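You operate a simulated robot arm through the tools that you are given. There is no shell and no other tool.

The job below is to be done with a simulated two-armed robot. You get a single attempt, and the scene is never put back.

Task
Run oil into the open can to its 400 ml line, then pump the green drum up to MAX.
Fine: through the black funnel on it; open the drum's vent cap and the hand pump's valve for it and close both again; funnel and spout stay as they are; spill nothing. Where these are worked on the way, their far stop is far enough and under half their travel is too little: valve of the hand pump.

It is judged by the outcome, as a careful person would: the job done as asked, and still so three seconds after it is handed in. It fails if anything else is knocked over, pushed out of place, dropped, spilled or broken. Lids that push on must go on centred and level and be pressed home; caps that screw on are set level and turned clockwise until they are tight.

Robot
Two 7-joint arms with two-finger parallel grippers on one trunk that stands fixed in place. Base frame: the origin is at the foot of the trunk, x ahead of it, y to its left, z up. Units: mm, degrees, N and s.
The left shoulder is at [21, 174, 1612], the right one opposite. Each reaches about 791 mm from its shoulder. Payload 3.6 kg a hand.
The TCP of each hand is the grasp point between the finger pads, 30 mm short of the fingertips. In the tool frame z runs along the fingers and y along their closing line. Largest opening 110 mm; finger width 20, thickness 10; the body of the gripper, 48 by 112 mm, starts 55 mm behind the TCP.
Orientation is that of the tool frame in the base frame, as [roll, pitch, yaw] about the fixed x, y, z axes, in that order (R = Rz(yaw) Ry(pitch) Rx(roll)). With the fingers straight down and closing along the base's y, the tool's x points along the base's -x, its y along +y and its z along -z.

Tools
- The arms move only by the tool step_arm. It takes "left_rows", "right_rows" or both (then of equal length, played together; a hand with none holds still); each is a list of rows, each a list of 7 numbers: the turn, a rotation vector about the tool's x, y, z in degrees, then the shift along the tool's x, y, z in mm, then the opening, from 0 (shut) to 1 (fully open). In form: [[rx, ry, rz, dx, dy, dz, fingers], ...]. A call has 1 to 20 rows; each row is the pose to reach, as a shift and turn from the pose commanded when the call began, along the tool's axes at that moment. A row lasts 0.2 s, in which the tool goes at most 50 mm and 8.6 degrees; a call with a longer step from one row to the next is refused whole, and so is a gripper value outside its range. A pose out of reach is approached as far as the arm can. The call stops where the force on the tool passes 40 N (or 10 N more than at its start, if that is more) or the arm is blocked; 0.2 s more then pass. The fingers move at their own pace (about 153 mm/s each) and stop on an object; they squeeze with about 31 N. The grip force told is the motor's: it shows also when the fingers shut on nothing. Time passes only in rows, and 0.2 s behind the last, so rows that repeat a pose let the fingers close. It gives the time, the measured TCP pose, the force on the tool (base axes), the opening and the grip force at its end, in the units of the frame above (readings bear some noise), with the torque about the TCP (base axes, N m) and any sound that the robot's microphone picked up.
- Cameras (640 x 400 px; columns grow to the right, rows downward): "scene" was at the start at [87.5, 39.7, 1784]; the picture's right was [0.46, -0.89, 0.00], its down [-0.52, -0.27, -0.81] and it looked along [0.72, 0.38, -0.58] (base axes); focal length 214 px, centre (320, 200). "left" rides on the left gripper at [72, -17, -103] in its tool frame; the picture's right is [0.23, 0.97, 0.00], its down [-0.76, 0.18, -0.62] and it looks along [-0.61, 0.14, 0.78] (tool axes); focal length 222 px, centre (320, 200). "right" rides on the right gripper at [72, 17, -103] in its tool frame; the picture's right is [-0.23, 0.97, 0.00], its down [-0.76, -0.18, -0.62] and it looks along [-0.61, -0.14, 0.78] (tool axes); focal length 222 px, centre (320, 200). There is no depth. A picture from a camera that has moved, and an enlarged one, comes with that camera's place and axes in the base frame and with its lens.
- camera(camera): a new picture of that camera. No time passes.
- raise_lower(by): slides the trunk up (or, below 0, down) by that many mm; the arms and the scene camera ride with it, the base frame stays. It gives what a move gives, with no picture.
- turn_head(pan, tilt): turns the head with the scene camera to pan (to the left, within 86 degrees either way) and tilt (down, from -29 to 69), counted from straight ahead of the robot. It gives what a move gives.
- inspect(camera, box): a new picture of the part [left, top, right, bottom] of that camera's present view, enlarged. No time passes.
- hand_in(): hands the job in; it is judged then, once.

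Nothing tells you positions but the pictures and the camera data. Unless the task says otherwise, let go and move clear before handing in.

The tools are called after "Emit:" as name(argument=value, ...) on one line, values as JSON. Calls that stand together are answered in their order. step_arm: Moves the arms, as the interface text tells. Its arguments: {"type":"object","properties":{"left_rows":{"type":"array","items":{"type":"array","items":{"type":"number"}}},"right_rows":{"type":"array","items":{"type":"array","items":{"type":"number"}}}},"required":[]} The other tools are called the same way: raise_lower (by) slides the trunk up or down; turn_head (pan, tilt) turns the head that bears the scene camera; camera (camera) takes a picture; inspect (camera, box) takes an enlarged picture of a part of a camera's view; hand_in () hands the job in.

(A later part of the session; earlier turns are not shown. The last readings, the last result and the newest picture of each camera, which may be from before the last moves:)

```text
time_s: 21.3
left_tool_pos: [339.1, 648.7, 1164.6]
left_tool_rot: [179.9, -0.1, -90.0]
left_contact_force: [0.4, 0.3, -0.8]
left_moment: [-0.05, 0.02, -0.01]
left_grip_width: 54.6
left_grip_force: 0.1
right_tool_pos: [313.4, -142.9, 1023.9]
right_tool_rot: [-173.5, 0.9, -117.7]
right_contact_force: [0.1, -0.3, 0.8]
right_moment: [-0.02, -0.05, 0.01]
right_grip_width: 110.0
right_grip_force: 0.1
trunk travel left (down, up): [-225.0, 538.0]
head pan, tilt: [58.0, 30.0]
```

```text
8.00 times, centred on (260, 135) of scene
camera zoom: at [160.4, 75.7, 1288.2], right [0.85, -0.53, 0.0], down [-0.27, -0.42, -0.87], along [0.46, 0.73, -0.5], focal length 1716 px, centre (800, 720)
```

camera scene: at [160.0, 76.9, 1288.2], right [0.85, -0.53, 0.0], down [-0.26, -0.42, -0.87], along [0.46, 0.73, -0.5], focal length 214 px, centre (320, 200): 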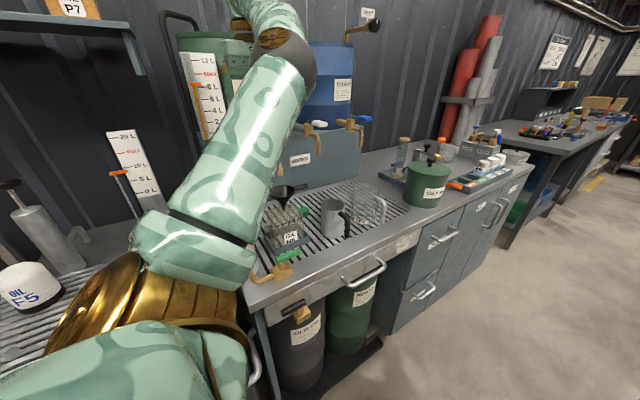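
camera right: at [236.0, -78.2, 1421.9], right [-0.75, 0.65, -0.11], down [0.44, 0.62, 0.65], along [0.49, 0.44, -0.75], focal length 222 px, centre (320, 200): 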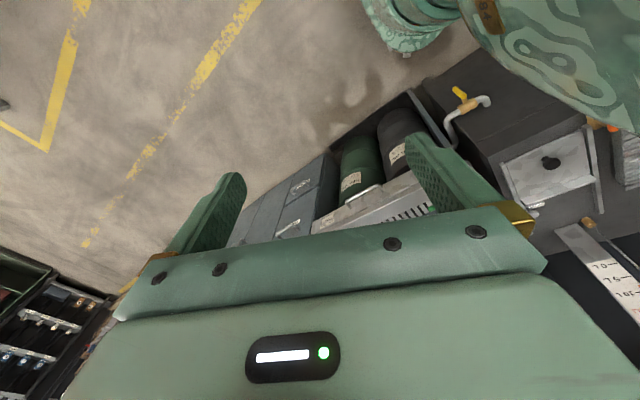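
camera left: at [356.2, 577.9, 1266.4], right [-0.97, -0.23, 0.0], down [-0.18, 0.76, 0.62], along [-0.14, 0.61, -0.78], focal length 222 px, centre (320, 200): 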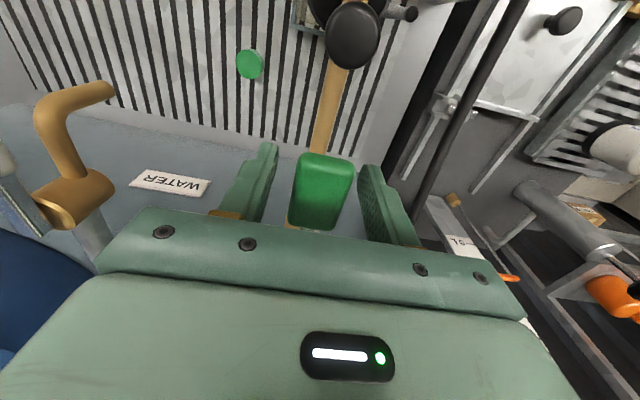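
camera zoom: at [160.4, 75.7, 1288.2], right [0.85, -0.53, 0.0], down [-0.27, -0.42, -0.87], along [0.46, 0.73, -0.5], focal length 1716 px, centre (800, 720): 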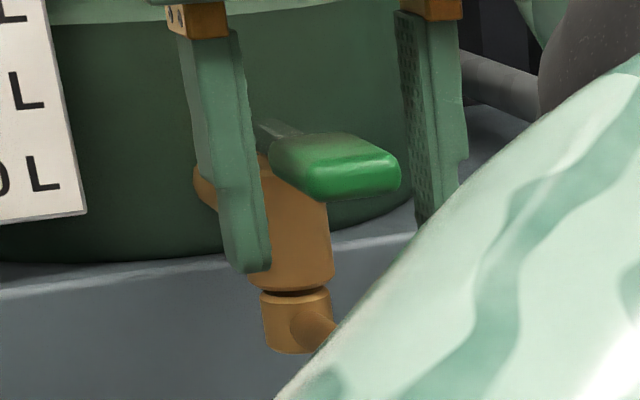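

The taps' lever bars lie flat on top of vertical bodies. I'll grip the paddle and try a gentle lift, watching the force.

Emit:
step_arm(left_rows=[[0, 0, 0, 0, 0, 0, 0.2], [0, 0, 0, 0, 0, 0, 0.2], [0, 0, 0, 0, 0, -3, 0.2], [0, 0, 0, 0, 0, -6, 0.2], [0, 0, 0, 0, 0, -6, 0.2]])

Emit:
inspect(camera="scene", box=[235, 110, 285, 160])

```text
time_s: 22.5
left_tool_pos: [339.6, 650.9, 1168.0]
left_tool_rot: [179.9, -0.3, -89.9]
left_contact_force: [-9.6, -11.7, -34.6]
left_moment: [-0.16, 0.13, -0.18]
left_grip_width: 31.7
left_grip_force: 45.0
right_tool_pos: [313.2, -141.4, 1023.2]
right_tool_rot: [-173.5, 0.9, -117.5]
right_contact_force: [-0.3, 0.5, 0.0]
right_moment: [0.03, 0.02, -0.01]
right_grip_width: 110.0
right_grip_force: 0.1
trunk travel left (down, up): [-225.0, 538.0]
head pan, tilt: [58.0, 30.0]
```

```text
8.00 times, centred on (260, 135) of scene
camera zoom: at [161.2, 77.4, 1287.7], right [0.85, -0.53, 0.0], down [-0.27, -0.43, -0.87], along [0.46, 0.73, -0.5], focal length 1716 px, centre (800, 720)
```

zoom: 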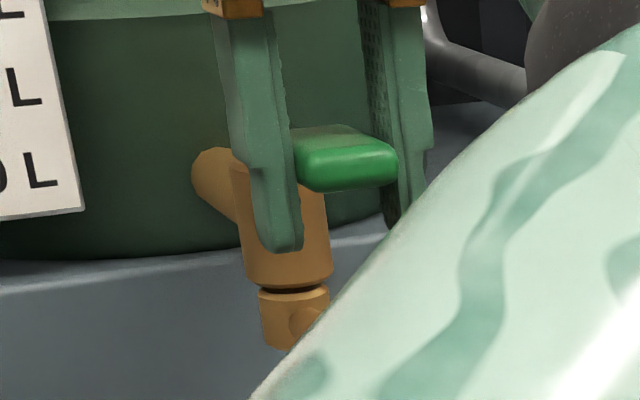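

Emit:
step_arm(left_rows=[[0, 0, 0, 0, 0, 4, 0.2], [0, 0, 0, 0, 0, 8, 0.2], [0, 0, 0, 0, 0, 8, 0.2]])

Emit:
inspect(camera="left", box=[220, 50, 420, 230])

Emit:
inspect(camera="scene", box=[235, 110, 285, 160])

```text
time_s: 23.3
left_tool_pos: [340.3, 650.3, 1162.1]
left_tool_rot: [-180.0, 0.0, -90.0]
left_contact_force: [2.8, 13.4, 16.8]
left_moment: [1.17, -0.12, 0.09]
left_grip_width: 31.5
left_grip_force: 45.1
right_tool_pos: [312.7, -141.9, 1023.3]
right_tool_rot: [-173.5, 1.1, -117.5]
right_contact_force: [0.5, 0.2, 0.1]
right_moment: [0.01, 0.04, -0.02]
right_grip_width: 110.3
right_grip_force: 0.0
trunk travel left (down, up): [-225.0, 538.0]
head pan, tilt: [58.0, 30.0]
```

```text
2.22 times, centred on (320, 140) of left
camera zoom: at [355.9, 577.2, 1265.3], right [-0.97, -0.23, 0.0], down [-0.18, 0.76, 0.62], along [-0.14, 0.61, -0.78], focal length 494 px, centre (320, 333)
```

zoom: 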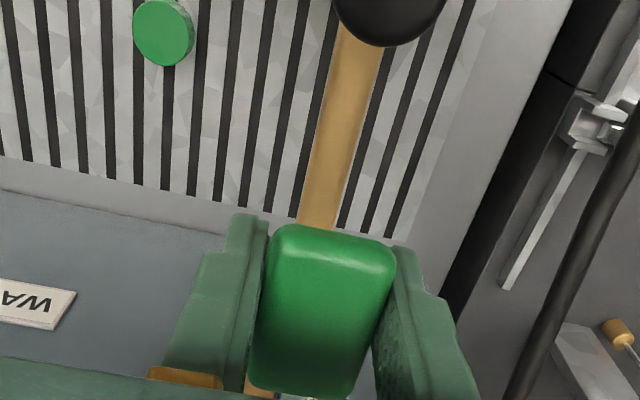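

```text
8.00 times, centred on (260, 135) of scene
camera zoom: at [160.5, 76.2, 1288.4], right [0.85, -0.53, 0.0], down [-0.27, -0.42, -0.87], along [0.46, 0.73, -0.5], focal length 1716 px, centre (800, 720)
```

zoom: 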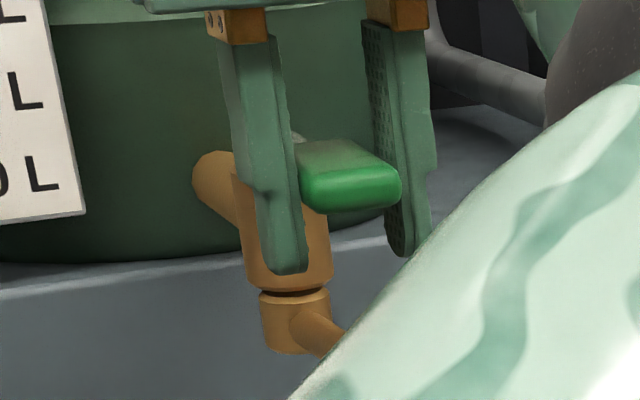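

The small vertical motions were only elastic give. I'll retry turning toward +x with the paddle firmly gripped and the hand following the arc.

Emit:
step_arm(left_rows=[[0, 0, 0, 0, 0, -2, 0.2], [0, 0, -4, 0, -4.5, -2, 0.2], [0, 0, -8, -0.6, -9, -2, 0.2], [0, 0, -8, -0.6, -9, -2, 0.2]])

Emit:
inspect(camera="left", box=[220, 50, 420, 230])

```text
time_s: 24.4
left_tool_pos: [339.9, 651.3, 1162.1]
left_tool_rot: [179.1, -0.1, -81.6]
left_contact_force: [-28.8, -0.9, -3.8]
left_moment: [-0.28, 0.28, -1.24]
left_grip_width: 34.6
left_grip_force: 45.6
right_tool_pos: [310.4, -143.4, 1024.6]
right_tool_rot: [-173.3, 1.0, -117.7]
right_contact_force: [1.1, -0.1, -0.9]
right_moment: [0.03, 0.02, 0.01]
right_grip_width: 110.0
right_grip_force: 0.1
trunk travel left (down, up): [-225.0, 538.0]
head pan, tilt: [58.0, 30.0]
stopped in row 4 (left hand): the force on the tool passed its limit at 41 N (the readings are from after the stop); the commanded pose is now the measured one
```

```text
2.22 times, centred on (320, 140) of left
camera zoom: at [367.9, 582.8, 1266.4], right [-0.93, -0.37, 0.01], down [-0.28, 0.73, 0.62], along [-0.24, 0.58, -0.78], focal length 494 px, centre (320, 333)
```

zoom: 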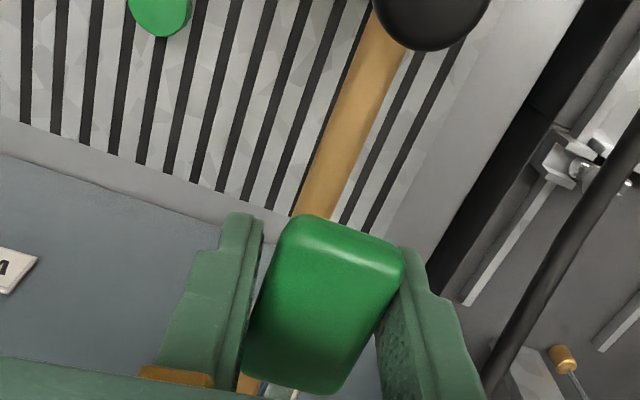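

+x is a hard stop. Now the same with a firm grip toward −x.

Emit:
step_arm(left_rows=[[0, 0, 4.2, 0.6, 0.3, 0, 0.2], [0, 0, 8.4, 1.2, 0.5, 0, 0.2], [0, 0, 12.4, 0.3, 5, 0, 0.2], [0, 0, 16.4, -0.7, 9.3, 0, 0.2], [0, 0, 16.4, -0.7, 9.3, 0, 0.2]])

Emit:
inspect(camera="left", box=[220, 50, 420, 230])

```text
time_s: 25.6
left_tool_pos: [340.6, 647.9, 1163.7]
left_tool_rot: [179.8, 0.0, -98.4]
left_contact_force: [0.7, -5.2, 10.3]
left_moment: [0.63, -0.2, 1.14]
left_grip_width: 34.6
left_grip_force: 45.2
right_tool_pos: [313.0, -145.7, 1023.5]
right_tool_rot: [-173.6, 1.1, -117.7]
right_contact_force: [0.2, 0.7, -0.1]
right_moment: [0.01, 0.03, 0.01]
right_grip_width: 109.9
right_grip_force: 0.0
trunk travel left (down, up): [-225.0, 538.0]
head pan, tilt: [58.0, 30.0]
```

```text
2.22 times, centred on (320, 140) of left
camera zoom: at [345.6, 573.6, 1266.8], right [-1.0, -0.08, 0.0], down [-0.06, 0.78, 0.62], along [-0.05, 0.62, -0.78], focal length 494 px, centre (320, 333)
```

zoom: 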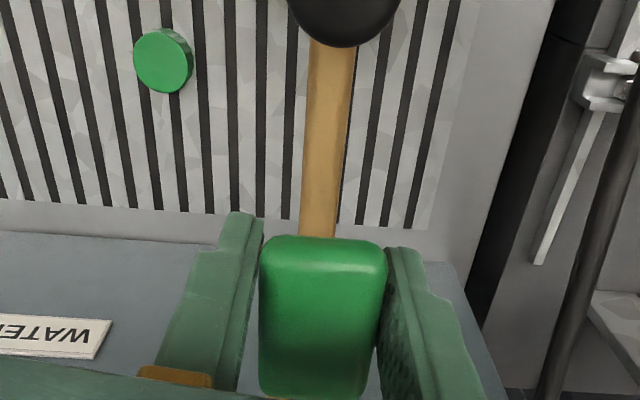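

Emit:
step_arm(left_rows=[[0, 0, 0, 0.6, 4.5, 0, 0.2], [0, 0, 0, 1.3, 9, 0, 0.2], [0, 0, 3, 1.3, 12, 0, 0.2]])

Emit:
inspect(camera="left", box=[220, 50, 420, 230])

```text
time_s: 26.2
left_tool_pos: [340.0, 647.2, 1161.0]
left_tool_rot: [-179.7, 0.2, -98.5]
left_contact_force: [30.9, -12.1, -2.0]
left_moment: [-0.22, -0.29, 1.11]
left_grip_width: 34.6
left_grip_force: 44.9
right_tool_pos: [317.5, -143.7, 1021.2]
right_tool_rot: [-173.8, 1.0, -117.5]
right_contact_force: [-0.6, -0.2, -0.6]
right_moment: [0.01, -0.03, 0.0]
right_grip_width: 110.1
right_grip_force: 0.1
trunk travel left (down, up): [-225.0, 538.0]
head pan, tilt: [58.0, 30.0]
stopped in row 3 (left hand): the force on the tool passed its limit at 43 N (the readings are from after the stop); the commanded pose is now the measured one
```

```text
2.22 times, centred on (320, 140) of left
camera zoom: at [344.0, 573.7, 1264.2], right [-1.0, -0.08, -0.01], down [-0.07, 0.78, 0.62], along [-0.04, 0.62, -0.78], focal length 494 px, centre (320, 333)
```

zoom: 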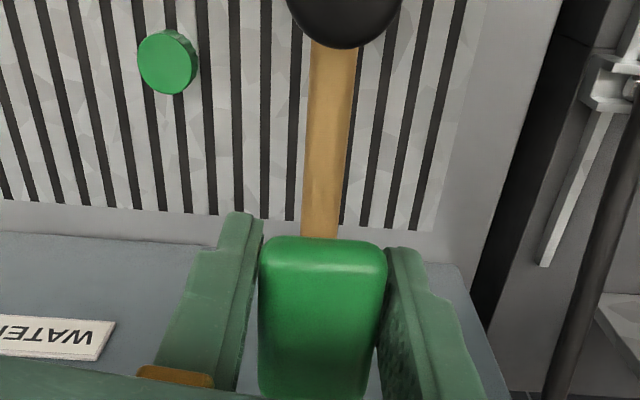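

Emit:
inspect(camera="scene", box=[235, 110, 285, 160])

Emit:
inspect(camera="scene", box=[250, 170, 350, 270])

```text
8.00 times, centred on (260, 135) of scene
camera zoom: at [166.4, 73.4, 1287.2], right [0.85, -0.53, 0.0], down [-0.27, -0.42, -0.87], along [0.46, 0.73, -0.5], focal length 1716 px, centre (800, 720)
```

zoom: 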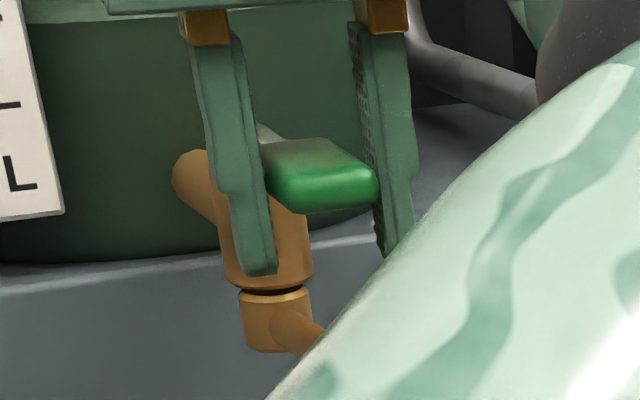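

```text
4.00 times, centred on (300, 220) of scene
camera zoom: at [166.4, 73.4, 1287.2], right [0.85, -0.53, 0.0], down [-0.27, -0.42, -0.87], along [0.46, 0.73, -0.5], focal length 858 px, centre (400, 120)
```

zoom: 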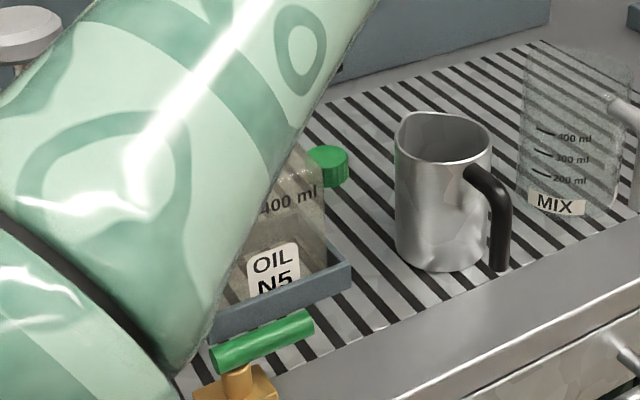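

The lever is rigid sideways, but its pitch changed slightly between lifting and pressing, so it likely tips up and down. I'll straighten the hand and lift further along a pitch arc.

Emit:
step_arm(left_rows=[[0, 0, -4.2, -1.4, 0.2, -1, 0.2], [0, 0, -8.5, -2.8, 0.4, -2, 0.2], [0, 0, -8.5, -2.9, 0.4, -7, 0.2], [0, 0, -8.5, -3.6, 0.5, -12, 0.2], [0, 0, -8.5, -4.6, 0.5, -17, 0.2]])

Emit:
inspect(camera="scene", box=[235, 110, 285, 160])

Emit:
inspect(camera="left", box=[220, 50, 420, 230])

```text
time_s: 27.0
left_tool_pos: [338.7, 652.2, 1167.0]
left_tool_rot: [-179.2, 0.1, -90.2]
left_contact_force: [36.4, -8.9, -1.5]
left_moment: [0.49, -0.44, -0.02]
left_grip_width: 31.6
left_grip_force: 45.0
right_tool_pos: [318.5, -144.1, 1020.4]
right_tool_rot: [-174.0, 0.9, -117.2]
right_contact_force: [0.3, 0.7, -0.2]
right_moment: [0.0, 0.0, -0.02]
right_grip_width: 110.0
right_grip_force: 0.0
trunk travel left (down, up): [-225.0, 538.0]
head pan, tilt: [58.0, 30.0]
stopped in row 3 (left hand): the force on the tool passed its limit at 47 N (the readings are from after the stop); the commanded pose is now the measured one
```

```text
8.00 times, centred on (260, 135) of scene
camera zoom: at [167.3, 73.5, 1287.4], right [0.85, -0.53, -0.01], down [-0.27, -0.42, -0.86], along [0.46, 0.73, -0.5], focal length 1716 px, centre (800, 720)
```

zoom: 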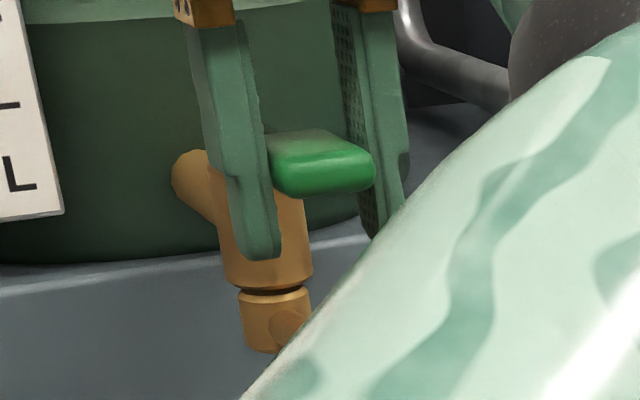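

```text
2.22 times, centred on (320, 140) of left
camera zoom: at [354.4, 578.6, 1269.8], right [-0.97, -0.23, -0.01], down [-0.18, 0.76, 0.62], along [-0.13, 0.61, -0.78], focal length 494 px, centre (320, 333)
```

zoom: 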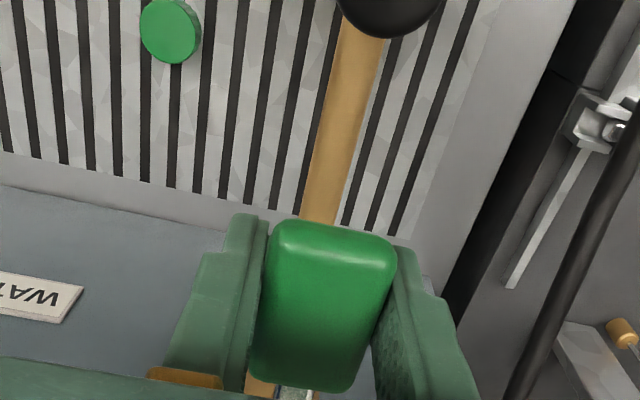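

The paddle does pitch with the hand; the big force is leftover sideways preload. I'll release, recentre and re-grip before lifting.

Emit:
step_arm(left_rows=[[0, 0, 0, 0, 0, 0, 0.5], [0, 0, 0, 0, 0, 0, 0.5]])

Emit:
inspect(camera="left", box=[220, 50, 420, 230])

Emit:
inspect(camera="scene", box=[235, 110, 285, 160])

```text
time_s: 27.6
left_tool_pos: [329.7, 654.5, 1167.0]
left_tool_rot: [-179.7, -0.2, -89.7]
left_contact_force: [0.2, 0.0, 0.2]
left_moment: [0.04, -0.02, 0.01]
left_grip_width: 54.9
left_grip_force: 0.1
right_tool_pos: [313.0, -142.4, 1022.8]
right_tool_rot: [-173.7, 1.0, -117.3]
right_contact_force: [0.5, 0.8, 0.0]
right_moment: [0.02, 0.01, -0.03]
right_grip_width: 110.0
right_grip_force: 0.0
trunk travel left (down, up): [-225.0, 538.0]
head pan, tilt: [58.0, 30.0]
```

```text
2.22 times, centred on (320, 140) of left
camera zoom: at [345.1, 581.8, 1270.8], right [-0.97, -0.23, 0.0], down [-0.18, 0.76, 0.62], along [-0.14, 0.6, -0.78], focal length 494 px, centre (320, 333)
```

zoom: 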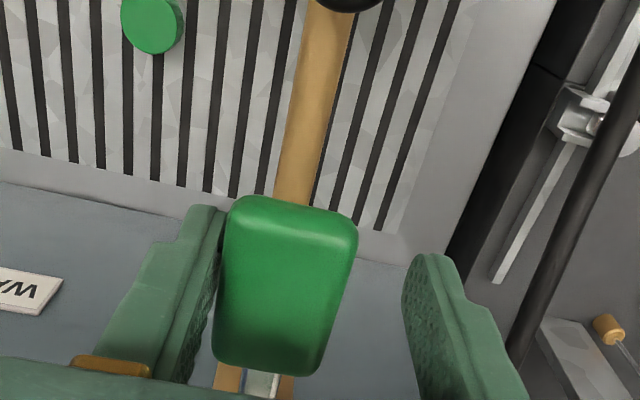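

```text
8.00 times, centred on (260, 135) of scene
camera zoom: at [159.7, 75.8, 1288.3], right [0.85, -0.53, 0.0], down [-0.26, -0.42, -0.87], along [0.46, 0.74, -0.5], focal length 1716 px, centre (800, 720)
```

zoom: 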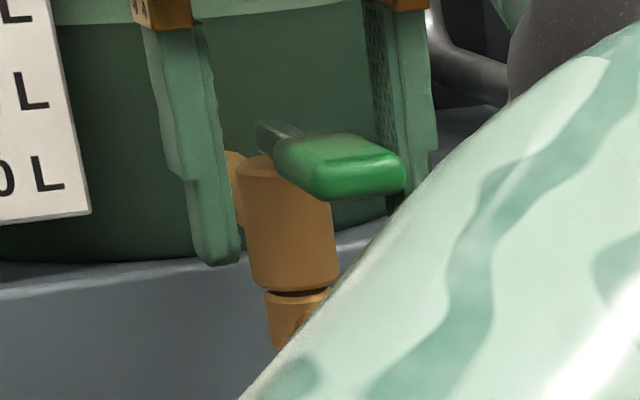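

Emit:
step_arm(left_rows=[[0, 0, 0, 4.5, -9.5, 3, 0.5], [0, 0, 0, 4.5, -9.5, 3, 0.2], [0, 0, 0, 4.5, -9.5, 3, 0.2], [0, 0, 0, 4.5, -9.5, -2, 0.2], [0, 0, 0, 4, -9.5, -7, 0.2], [0, 0, 0, 3, -9.5, -12, 0.2]])

Emit:
inspect(camera="scene", box=[235, 110, 285, 160])

```text
time_s: 29.0
left_tool_pos: [340.4, 653.6, 1177.0]
left_tool_rot: [-179.7, -0.3, -89.7]
left_contact_force: [-6.3, -9.1, -32.5]
left_moment: [0.02, 0.39, -0.56]
left_grip_width: 31.4
left_grip_force: 44.9
right_tool_pos: [313.4, -139.4, 1023.5]
right_tool_rot: [-173.7, 0.7, -117.2]
right_contact_force: [-0.1, 0.1, -1.0]
right_moment: [0.02, 0.0, 0.0]
right_grip_width: 110.0
right_grip_force: 0.1
trunk travel left (down, up): [-225.0, 538.0]
head pan, tilt: [58.0, 30.0]
```

```text
8.00 times, centred on (260, 135) of scene
camera zoom: at [161.5, 77.8, 1287.7], right [0.85, -0.53, 0.0], down [-0.27, -0.43, -0.86], along [0.46, 0.73, -0.5], focal length 1716 px, centre (800, 720)
```

zoom: 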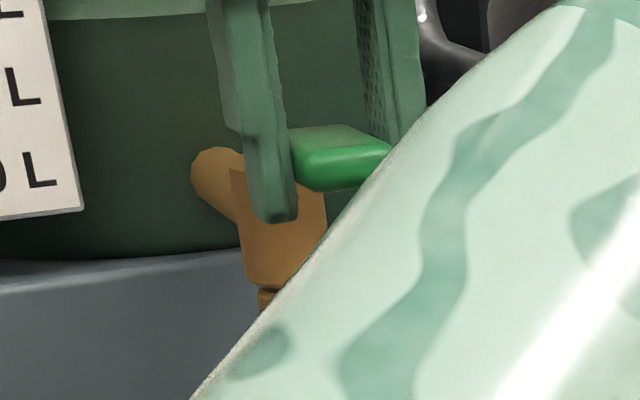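

The paddle stayed put and the fingers slid up it, so upward is the closed stop. In the earlier press the wrist moment cancelled the push, so down was never really tested. I'll re-grip and try tipping it down a few degrees with the hand following.

Emit:
step_arm(left_rows=[[0, 0, 0, 0, 0, 0, 0.4], [0, 0, 0, 2, 0, 12, 0.4], [0, 0, 0, 2, 0, 12, 0.2], [0, 0, 0, 2, 0, 12, 0.2], [0, -2.5, 0, 2, 0, 15, 0.2], [0, -5, 0, 1.7, 0, 17.7, 0.2]])

Emit:
inspect(camera="scene", box=[235, 110, 285, 160])

Emit:
inspect(camera="left", box=[220, 20, 420, 200])

```text
time_s: 30.4
left_tool_pos: [338.8, 650.4, 1159.3]
left_tool_rot: [-179.6, 4.9, -89.7]
left_contact_force: [2.0, 3.9, -0.3]
left_moment: [-0.12, -0.24, -0.52]
left_grip_width: 31.3
left_grip_force: 45.0
right_tool_pos: [311.8, -141.3, 1022.5]
right_tool_rot: [-173.7, 1.0, -117.2]
right_contact_force: [-0.1, -0.3, 1.1]
right_moment: [-0.03, 0.0, 0.0]
right_grip_width: 109.8
right_grip_force: 0.0
trunk travel left (down, up): [-225.0, 538.0]
head pan, tilt: [58.0, 30.0]
```

```text
8.00 times, centred on (260, 135) of scene
camera zoom: at [161.1, 76.2, 1287.9], right [0.85, -0.53, 0.0], down [-0.27, -0.42, -0.87], along [0.46, 0.73, -0.5], focal length 1716 px, centre (800, 720)
```

zoom: 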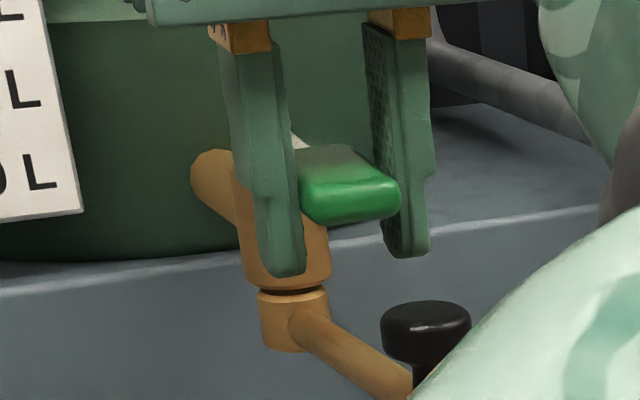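

```text
2.22 times, centred on (320, 110) of left
camera zoom: at [355.7, 568.7, 1257.4], right [-0.97, -0.23, -0.03], down [-0.18, 0.71, 0.68], along [-0.14, 0.67, -0.73], focal length 494 px, centre (320, 400)
```

zoom: 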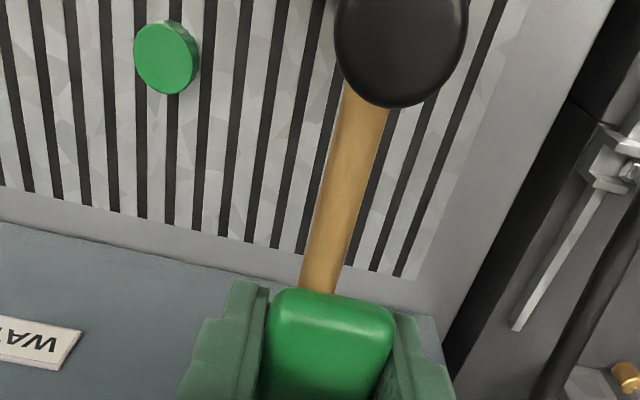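

Tipping down moves it freely (4 N), so down opens the tap. Before going on I'll check what I can see of the spout outlet and can.

Emit:
camera(camera="scene")

Emit:
inspect(camera="scene", box=[240, 150, 360, 260])

Emit:
camera(camera="left")

```text
taken
camera scene: at [161.1, 76.2, 1287.9], right [0.85, -0.53, 0.0], down [-0.27, -0.42, -0.87], along [0.46, 0.73, -0.5], focal length 214 px, centre (320, 200)
```

scene: 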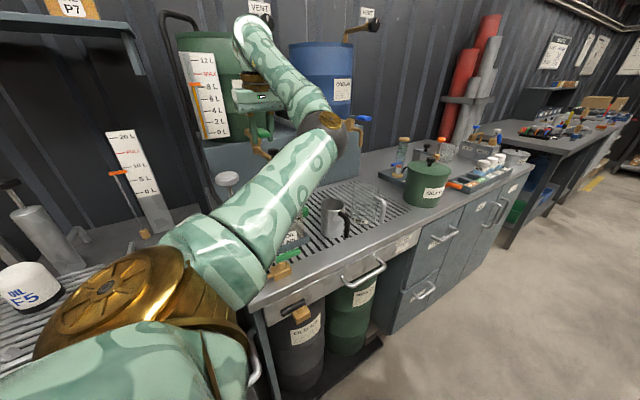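

```text
3.64 times, centred on (300, 205) of scene
camera zoom: at [161.1, 76.2, 1287.9], right [0.85, -0.53, 0.0], down [-0.27, -0.42, -0.87], along [0.46, 0.73, -0.5], focal length 780 px, centre (393, 182)
```

zoom: 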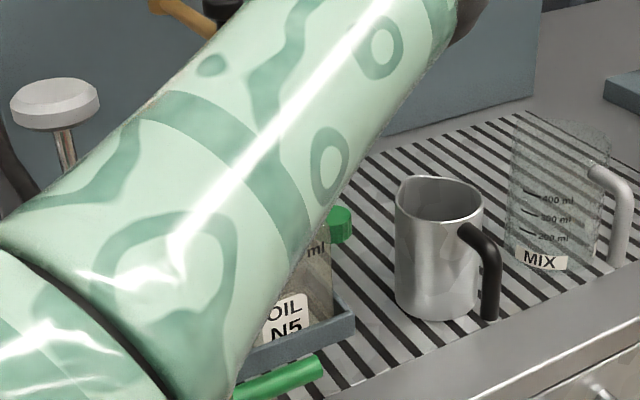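

```text
taken
camera left: at [355.7, 568.7, 1257.4], right [-0.97, -0.23, -0.03], down [-0.18, 0.71, 0.68], along [-0.14, 0.67, -0.73], focal length 222 px, centre (320, 200)
```

left: 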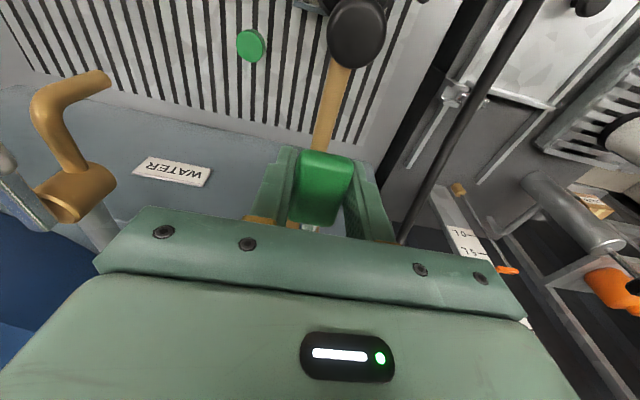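

Emit:
step_arm(left_rows=[[0, -2.5, 0, -0.1, 0, 2.8, 0.2], [0, -5, 0, -0.25, 0, 5.7, 0.2]])

Emit:
inspect(camera="scene", box=[240, 150, 360, 260])

Emit:
inspect(camera="left", box=[260, 0, 420, 120])

```text
time_s: 31.0
left_tool_pos: [339.9, 650.3, 1155.0]
left_tool_rot: [-179.8, 9.7, -89.6]
left_contact_force: [-2.3, -8.2, -15.0]
left_moment: [-1.28, 0.11, -0.39]
left_grip_width: 31.3
left_grip_force: 44.9
right_tool_pos: [313.5, -141.5, 1022.0]
right_tool_rot: [-173.9, 0.9, -117.3]
right_contact_force: [0.2, -0.9, -0.1]
right_moment: [0.04, -0.01, -0.05]
right_grip_width: 109.7
right_grip_force: 0.1
trunk travel left (down, up): [-225.0, 538.0]
head pan, tilt: [58.0, 30.0]
```

```text
3.64 times, centred on (300, 205) of scene
camera zoom: at [161.4, 75.9, 1287.7], right [0.85, -0.53, 0.0], down [-0.27, -0.42, -0.87], along [0.46, 0.73, -0.5], focal length 780 px, centre (393, 182)
```

zoom: 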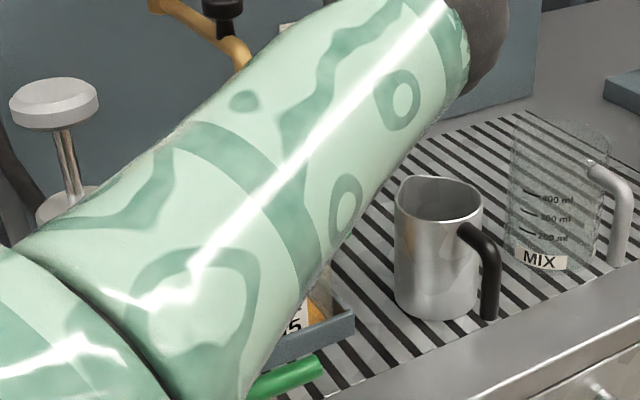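

```text
3.33 times, centred on (340, 60) of left
camera zoom: at [356.1, 560.8, 1244.1], right [-0.97, -0.23, -0.04], down [-0.18, 0.64, 0.74], along [-0.14, 0.73, -0.67], focal length 740 px, centre (253, 667)
```

zoom: 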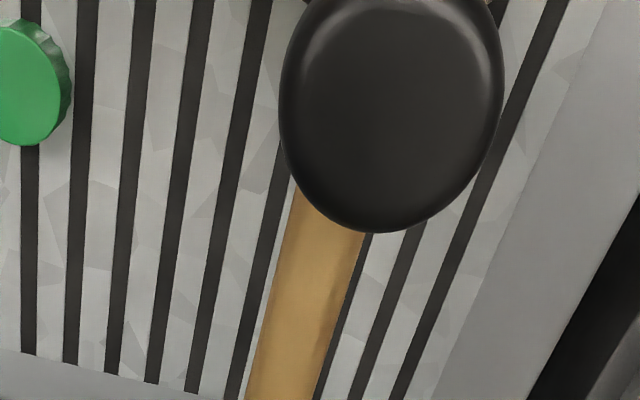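

Amber oil is already visible in the can, so the tap is running. I'll close it again right away to learn the flow rate.

Emit:
step_arm(left_rows=[[0, 5, 0, -0.25, 0, -5.7, 0.2], [0, 10, 0, -1, 0, -11.3, 0.2], [0, 11, 0, -1, 0, -13, 0.2]])

Emit:
inspect(camera="scene", box=[240, 150, 360, 260])

Emit:
inspect(camera="scene", box=[235, 110, 285, 160])

```text
time_s: 31.8
left_tool_pos: [339.5, 650.4, 1167.5]
left_tool_rot: [-179.7, -1.2, -89.8]
left_contact_force: [5.5, 8.3, 2.9]
left_moment: [1.38, -0.08, -0.29]
left_grip_width: 31.4
left_grip_force: 45.0
right_tool_pos: [314.7, -140.3, 1021.7]
right_tool_rot: [-173.7, 0.9, -117.2]
right_contact_force: [0.6, -0.7, 0.6]
right_moment: [0.0, -0.01, 0.0]
right_grip_width: 110.0
right_grip_force: 0.0
trunk travel left (down, up): [-225.0, 538.0]
head pan, tilt: [58.0, 30.0]
```

```text
3.64 times, centred on (300, 205) of scene
camera zoom: at [161.6, 76.7, 1288.0], right [0.85, -0.53, 0.0], down [-0.27, -0.42, -0.87], along [0.46, 0.73, -0.5], focal length 780 px, centre (393, 182)
```

zoom: 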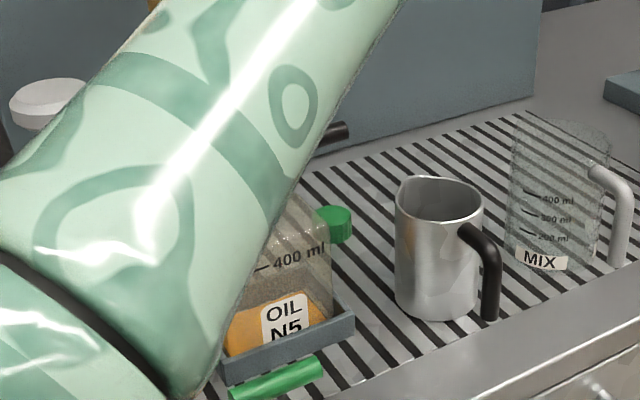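

```text
8.00 times, centred on (260, 135) of scene
camera zoom: at [161.6, 76.7, 1288.0], right [0.85, -0.53, 0.0], down [-0.27, -0.42, -0.87], along [0.46, 0.73, -0.5], focal length 1716 px, centre (800, 720)
```

zoom: 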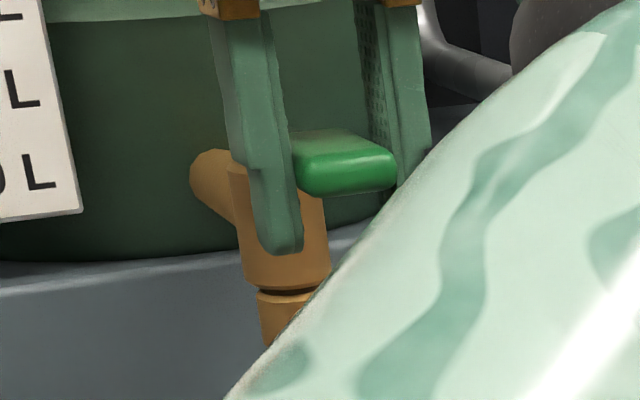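

Emit:
inspect(camera="scene", box=[292, 195, 342, 255])

Emit:
inspect(camera="left", box=[260, 0, 420, 120])

```text
6.67 times, centred on (317, 225) of scene
camera zoom: at [161.6, 76.7, 1288.0], right [0.85, -0.53, 0.0], down [-0.27, -0.42, -0.87], along [0.46, 0.73, -0.5], focal length 1430 px, centre (340, 33)
```

zoom: 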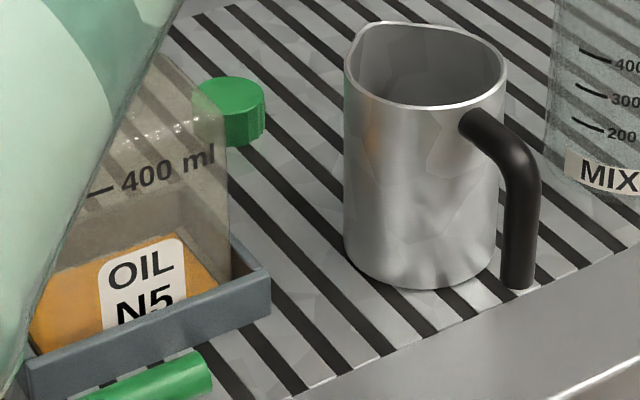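

```text
3.33 times, centred on (340, 60) of left
camera zoom: at [355.6, 579.6, 1273.0], right [-0.97, -0.23, 0.0], down [-0.18, 0.77, 0.61], along [-0.14, 0.59, -0.8], focal length 740 px, centre (253, 667)
```

zoom: 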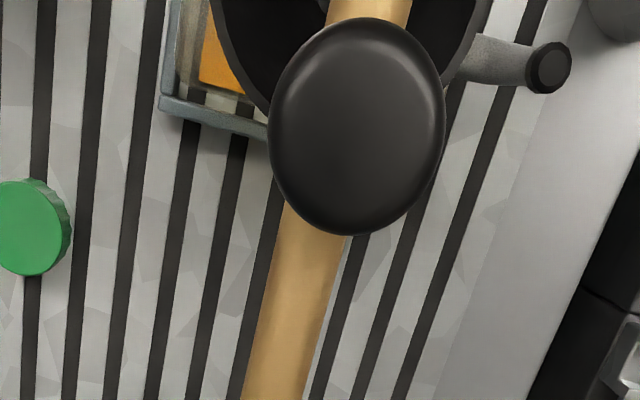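

The first short opening put a shallow layer in the can, and with the tap closed I have a clear view of the 400 ml line. I'll repeat a measured short opening.

Emit:
step_arm(left_rows=[[0, -6, 0, -0.4, 0, 6.8, 0.2], [0, -11, 0, -1.2, 0, 12.4, 0.2], [0, -11, 0, -1.2, 0, 12.4, 0.2], [0, -6, 0, -0.4, 0, 6.8, 0.2], [0, 0, 0, 0, 0, 0, 0.2], [0, 0, 0, 0, 0, 0, 0.2]])

Emit:
inspect(camera="scene", box=[292, 195, 342, 255])

Emit:
inspect(camera="scene", box=[235, 110, 285, 160])

```text
time_s: 33.2
left_tool_pos: [340.7, 650.2, 1168.3]
left_tool_rot: [-179.6, -1.1, -89.6]
left_contact_force: [6.3, 8.9, 7.4]
left_moment: [1.39, -0.08, -0.37]
left_grip_width: 31.6
left_grip_force: 45.2
right_tool_pos: [313.5, -140.8, 1022.8]
right_tool_rot: [-173.6, 0.9, -117.2]
right_contact_force: [0.0, -0.6, -0.2]
right_moment: [-0.02, 0.02, -0.03]
right_grip_width: 110.0
right_grip_force: 0.0
trunk travel left (down, up): [-225.0, 538.0]
head pan, tilt: [58.0, 30.0]
```

```text
6.67 times, centred on (317, 225) of scene
camera zoom: at [161.4, 76.4, 1288.1], right [0.85, -0.53, 0.0], down [-0.27, -0.42, -0.87], along [0.46, 0.73, -0.5], focal length 1430 px, centre (340, 33)
```

zoom: 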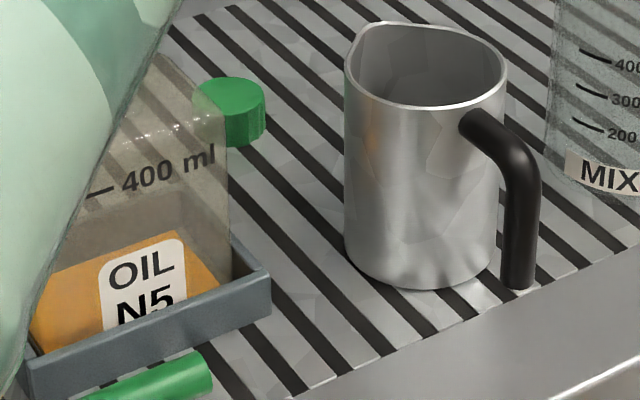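

```text
8.00 times, centred on (260, 135) of scene
camera zoom: at [161.4, 76.4, 1288.1], right [0.85, -0.53, 0.0], down [-0.27, -0.42, -0.87], along [0.46, 0.73, -0.5], focal length 1716 px, centre (800, 720)
```

zoom: 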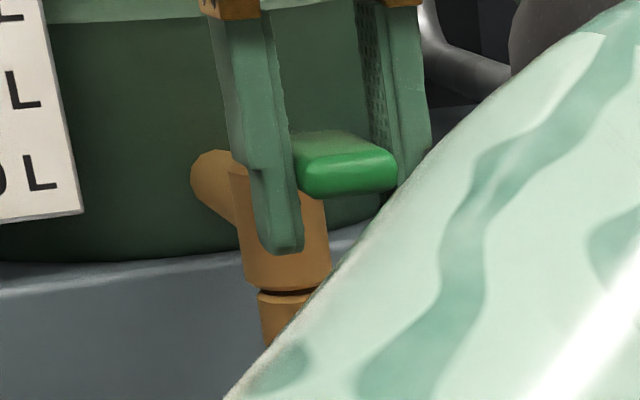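

The level rose only slightly, so the flow at about 10° is slow. I'll open further and look while it runs.

Emit:
step_arm(left_rows=[[0, -7, 0, -0.5, 0, 7.9, 0.2], [0, -14, 0, -1.9, 0, 15.7, 0.2], [0, -20, 0, -3.9, 0, 22.2, 0.2], [0, -20, 0, -3.9, 0, 22.2, 0.2]])

Emit:
inspect(camera="scene", box=[292, 195, 342, 255])

Emit:
inspect(camera="scene", box=[235, 110, 335, 190])

Emit:
inspect(camera="left", box=[260, 0, 420, 120])

```text
time_s: 34.2
left_tool_pos: [339.9, 651.6, 1146.2]
left_tool_rot: [-179.7, 19.1, -89.8]
left_contact_force: [-2.0, -16.1, -17.3]
left_moment: [-1.17, 0.1, -0.38]
left_grip_width: 31.6
left_grip_force: 44.8
right_tool_pos: [313.3, -142.4, 1021.2]
right_tool_rot: [-173.8, 1.0, -117.3]
right_contact_force: [-0.2, 0.6, 0.3]
right_moment: [0.04, 0.02, 0.0]
right_grip_width: 109.9
right_grip_force: 0.1
trunk travel left (down, up): [-225.0, 538.0]
head pan, tilt: [58.0, 30.0]
```

```text
6.67 times, centred on (317, 225) of scene
camera zoom: at [161.5, 74.5, 1288.0], right [0.85, -0.53, 0.0], down [-0.27, -0.42, -0.87], along [0.46, 0.73, -0.5], focal length 1430 px, centre (340, 33)
```

zoom: 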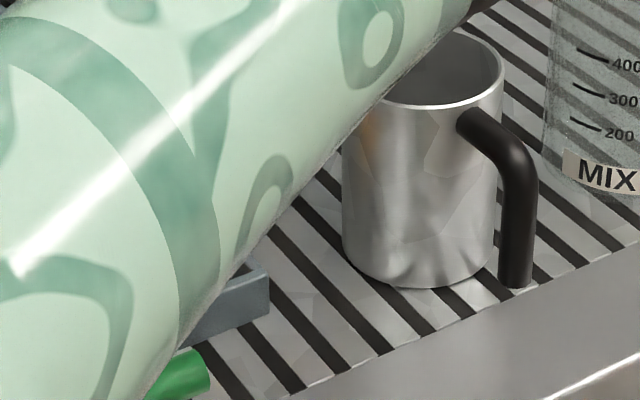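

```text
5.00 times, centred on (285, 150) of scene
camera zoom: at [161.5, 74.5, 1288.0], right [0.85, -0.53, 0.0], down [-0.27, -0.42, -0.87], along [0.46, 0.73, -0.5], focal length 1072 px, centre (495, 450)
```

zoom: 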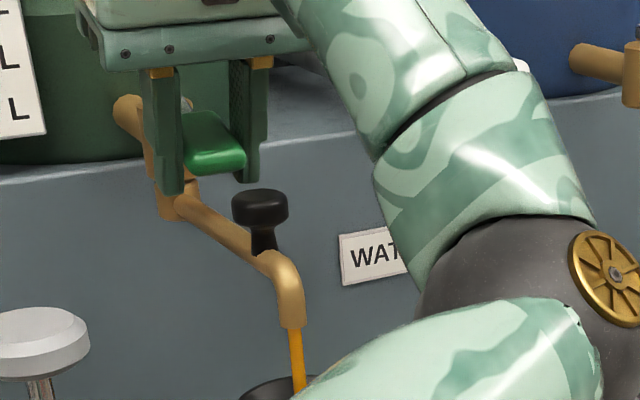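

```text
3.33 times, centred on (340, 60) of left
camera zoom: at [355.9, 549.4, 1220.4], right [-0.97, -0.22, -0.08], down [-0.18, 0.52, 0.84], along [-0.14, 0.83, -0.54], focal length 740 px, centre (253, 667)
```

zoom: 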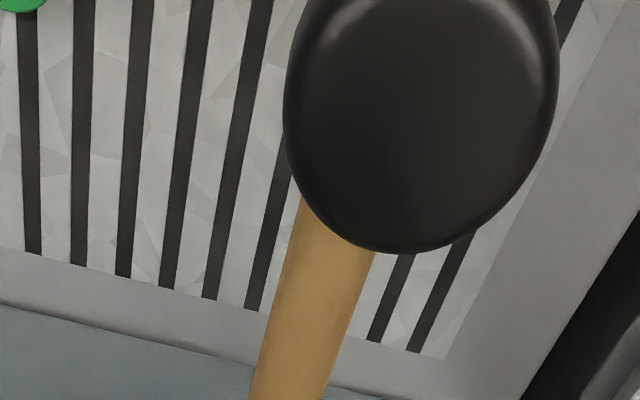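

A steady stream now runs from the spout into the funnel. I'll close and read the level.

Emit:
step_arm(left_rows=[[0, 8, 0, -0.6, 0, -9, 0.2], [0, 16, 0, -2.5, 0, -17.9, 0.2], [0, 20, 0, -3.9, 0, -22.2, 0.2], [0, 20, 0, -3.9, 0, -22.2, 0.2]])

Emit:
inspect(camera="scene", box=[292, 195, 342, 255])

```text
time_s: 35.2
left_tool_pos: [339.6, 649.7, 1168.2]
left_tool_rot: [-179.7, -1.2, -89.7]
left_contact_force: [6.2, 9.8, 9.8]
left_moment: [1.29, -0.09, -0.32]
left_grip_width: 31.5
left_grip_force: 44.9
right_tool_pos: [313.3, -140.2, 1022.2]
right_tool_rot: [-173.8, 0.8, -117.2]
right_contact_force: [-0.4, -0.3, -0.8]
right_moment: [0.02, 0.0, 0.01]
right_grip_width: 109.9
right_grip_force: 0.1
trunk travel left (down, up): [-225.0, 538.0]
head pan, tilt: [58.0, 30.0]
```

```text
6.67 times, centred on (317, 225) of scene
camera zoom: at [161.5, 76.3, 1288.0], right [0.85, -0.53, 0.0], down [-0.27, -0.42, -0.87], along [0.46, 0.73, -0.5], focal length 1430 px, centre (340, 33)
```

zoom: 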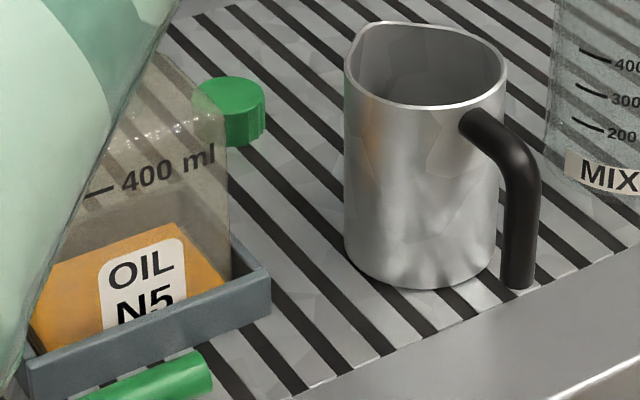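

Emit:
inspect(camera="scene", box=[292, 212, 316, 244])

```text
12.50 times, centred on (304, 228) of scene
camera zoom: at [161.5, 76.3, 1288.0], right [0.85, -0.53, 0.0], down [-0.27, -0.42, -0.87], along [0.46, 0.73, -0.5], focal length 2681 px, centre (520, -150)
```

zoom: 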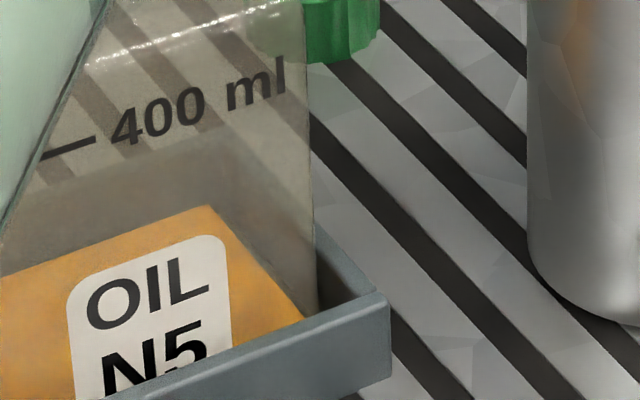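

The flow is gentle, so control should be easy. I'll open about 20° and hold roughly 2.4 s, then close and measure.

Emit:
step_arm(left_rows=[[0, -7, 0, -0.5, 0, 7.9, 0.2], [0, -14, 0, -1.9, 0, 15.7, 0.2], [0, -20, 0, -3.9, 0, 22.2, 0.2], [0, -20, 0, -3.9, 0, 22.2, 0.2], [0, -20, 0, -3.9, 0, 22.2, 0.2], [0, -20, 0, -3.9, 0, 22.2, 0.2], [0, -20, 0, -3.9, 0, 22.2, 0.2], [0, -20, 0, -3.9, 0, 22.2, 0.2], [0, -20, 0, -3.9, 0, 22.2, 0.2], [0, -20, 0, -3.9, 0, 22.2, 0.2], [0, -20, 0, -3.9, 0, 22.2, 0.2], [0, -20, 0, -3.9, 0, 22.2, 0.2], [0, -12, 0, -1.4, 0, 13.5, 0.2], [0, -4, 0, -0.2, 0, 4.5, 0.2], [0, 0, 0, 0, 0, 0, 0.2], [0, 0, 0, 0, 0, 0, 0.2]])

Emit:
inspect(camera="scene", box=[292, 212, 316, 244])

```text
time_s: 38.6
left_tool_pos: [339.5, 649.3, 1168.0]
left_tool_rot: [-179.7, -1.2, -89.7]
left_contact_force: [4.5, 15.9, 12.6]
left_moment: [1.22, -0.06, -0.33]
left_grip_width: 31.5
left_grip_force: 45.5
right_tool_pos: [313.6, -139.7, 1021.9]
right_tool_rot: [-173.6, 0.9, -117.2]
right_contact_force: [0.5, -0.2, 0.6]
right_moment: [-0.01, 0.0, 0.02]
right_grip_width: 110.1
right_grip_force: 0.0
trunk travel left (down, up): [-225.0, 538.0]
head pan, tilt: [58.0, 30.0]
```

```text
12.50 times, centred on (304, 228) of scene
camera zoom: at [161.0, 77.0, 1288.0], right [0.85, -0.53, 0.0], down [-0.27, -0.43, -0.87], along [0.46, 0.73, -0.5], focal length 2681 px, centre (520, -150)
```

zoom: 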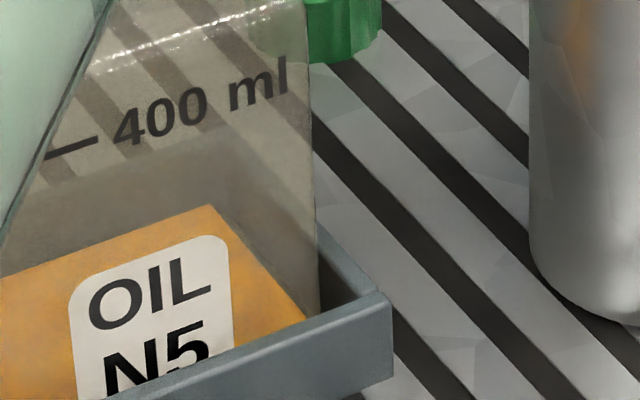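

The level did not change this time, so the closed drum has pulled a vacuum and the vent must be open for oil to run. The tap is closed; I'll let go of the lever, lift clear and study the vent knob.

Emit:
step_arm(left_rows=[[0, 0, 0, 0, 0, 0, 0.45], [0, 0, 0, 0, 0, 0, 0.5], [0, 0, 0, 0, 0, -30, 0.6], [0, -1, 0, 10, 0, -70, 0.8], [0, -1, 0, 30, 0, -110, 1]])

Emit:
camera(camera="scene")

Emit:
inspect(camera="scene", box=[225, 100, 345, 190])

```text
time_s: 39.8
left_tool_pos: [338.5, 619.6, 1281.8]
left_tool_rot: [-179.6, 0.0, -89.7]
left_contact_force: [-0.9, -0.2, 0.0]
left_moment: [-0.01, 0.01, 0.01]
left_grip_width: 109.9
left_grip_force: 0.0
right_tool_pos: [312.1, -142.1, 1021.9]
right_tool_rot: [-173.7, 1.0, -117.3]
right_contact_force: [-0.3, -0.1, 0.1]
right_moment: [0.04, -0.02, -0.01]
right_grip_width: 109.9
right_grip_force: 0.1
trunk travel left (down, up): [-225.0, 538.0]
head pan, tilt: [58.0, 30.0]
```

```text
taken
camera scene: at [159.7, 74.6, 1288.4], right [0.85, -0.53, 0.0], down [-0.26, -0.42, -0.87], along [0.46, 0.73, -0.5], focal length 214 px, centre (320, 200)
```

scene: 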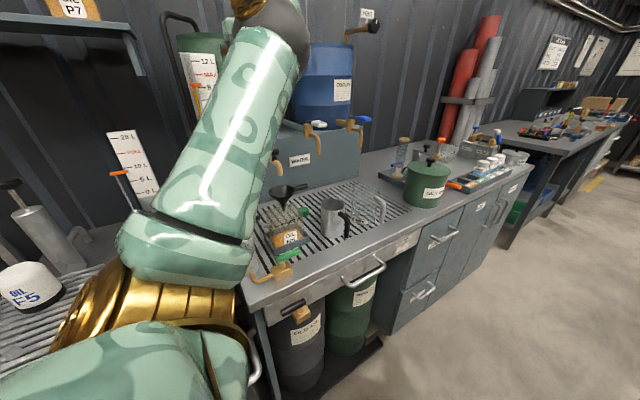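

```text
4.44 times, centred on (285, 145) of scene
camera zoom: at [159.7, 74.6, 1288.4], right [0.85, -0.53, 0.0], down [-0.26, -0.42, -0.87], along [0.46, 0.73, -0.5], focal length 953 px, centre (476, 444)
```

zoom: 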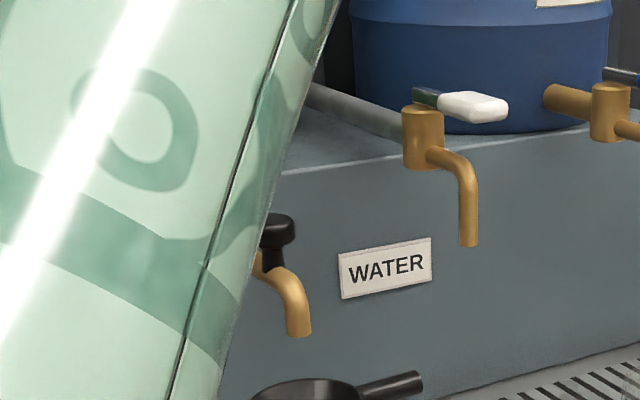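

Emit:
inspect(camera="scene", box=[260, 180, 320, 260])

Emit:
camera(camera="left")

```text
5.00 times, centred on (290, 220) of scene
camera zoom: at [159.7, 74.6, 1288.4], right [0.85, -0.53, 0.0], down [-0.26, -0.42, -0.87], along [0.46, 0.73, -0.5], focal length 1072 px, centre (470, 100)
```

zoom: 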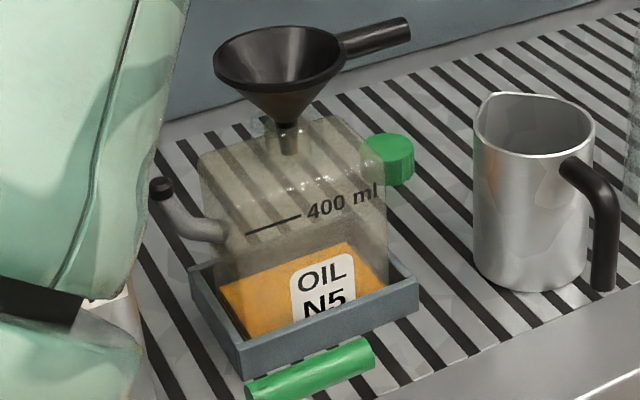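

```text
taken
camera left: at [354.8, 547.3, 1385.2], right [-0.97, -0.23, -0.01], down [-0.19, 0.76, 0.62], along [-0.14, 0.61, -0.78], focal length 222 px, centre (320, 200)
```

left: 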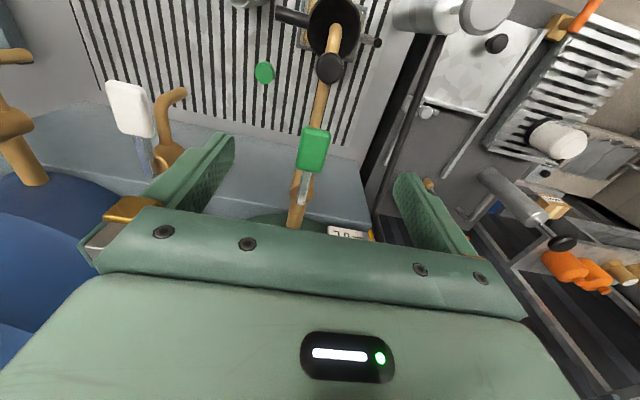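

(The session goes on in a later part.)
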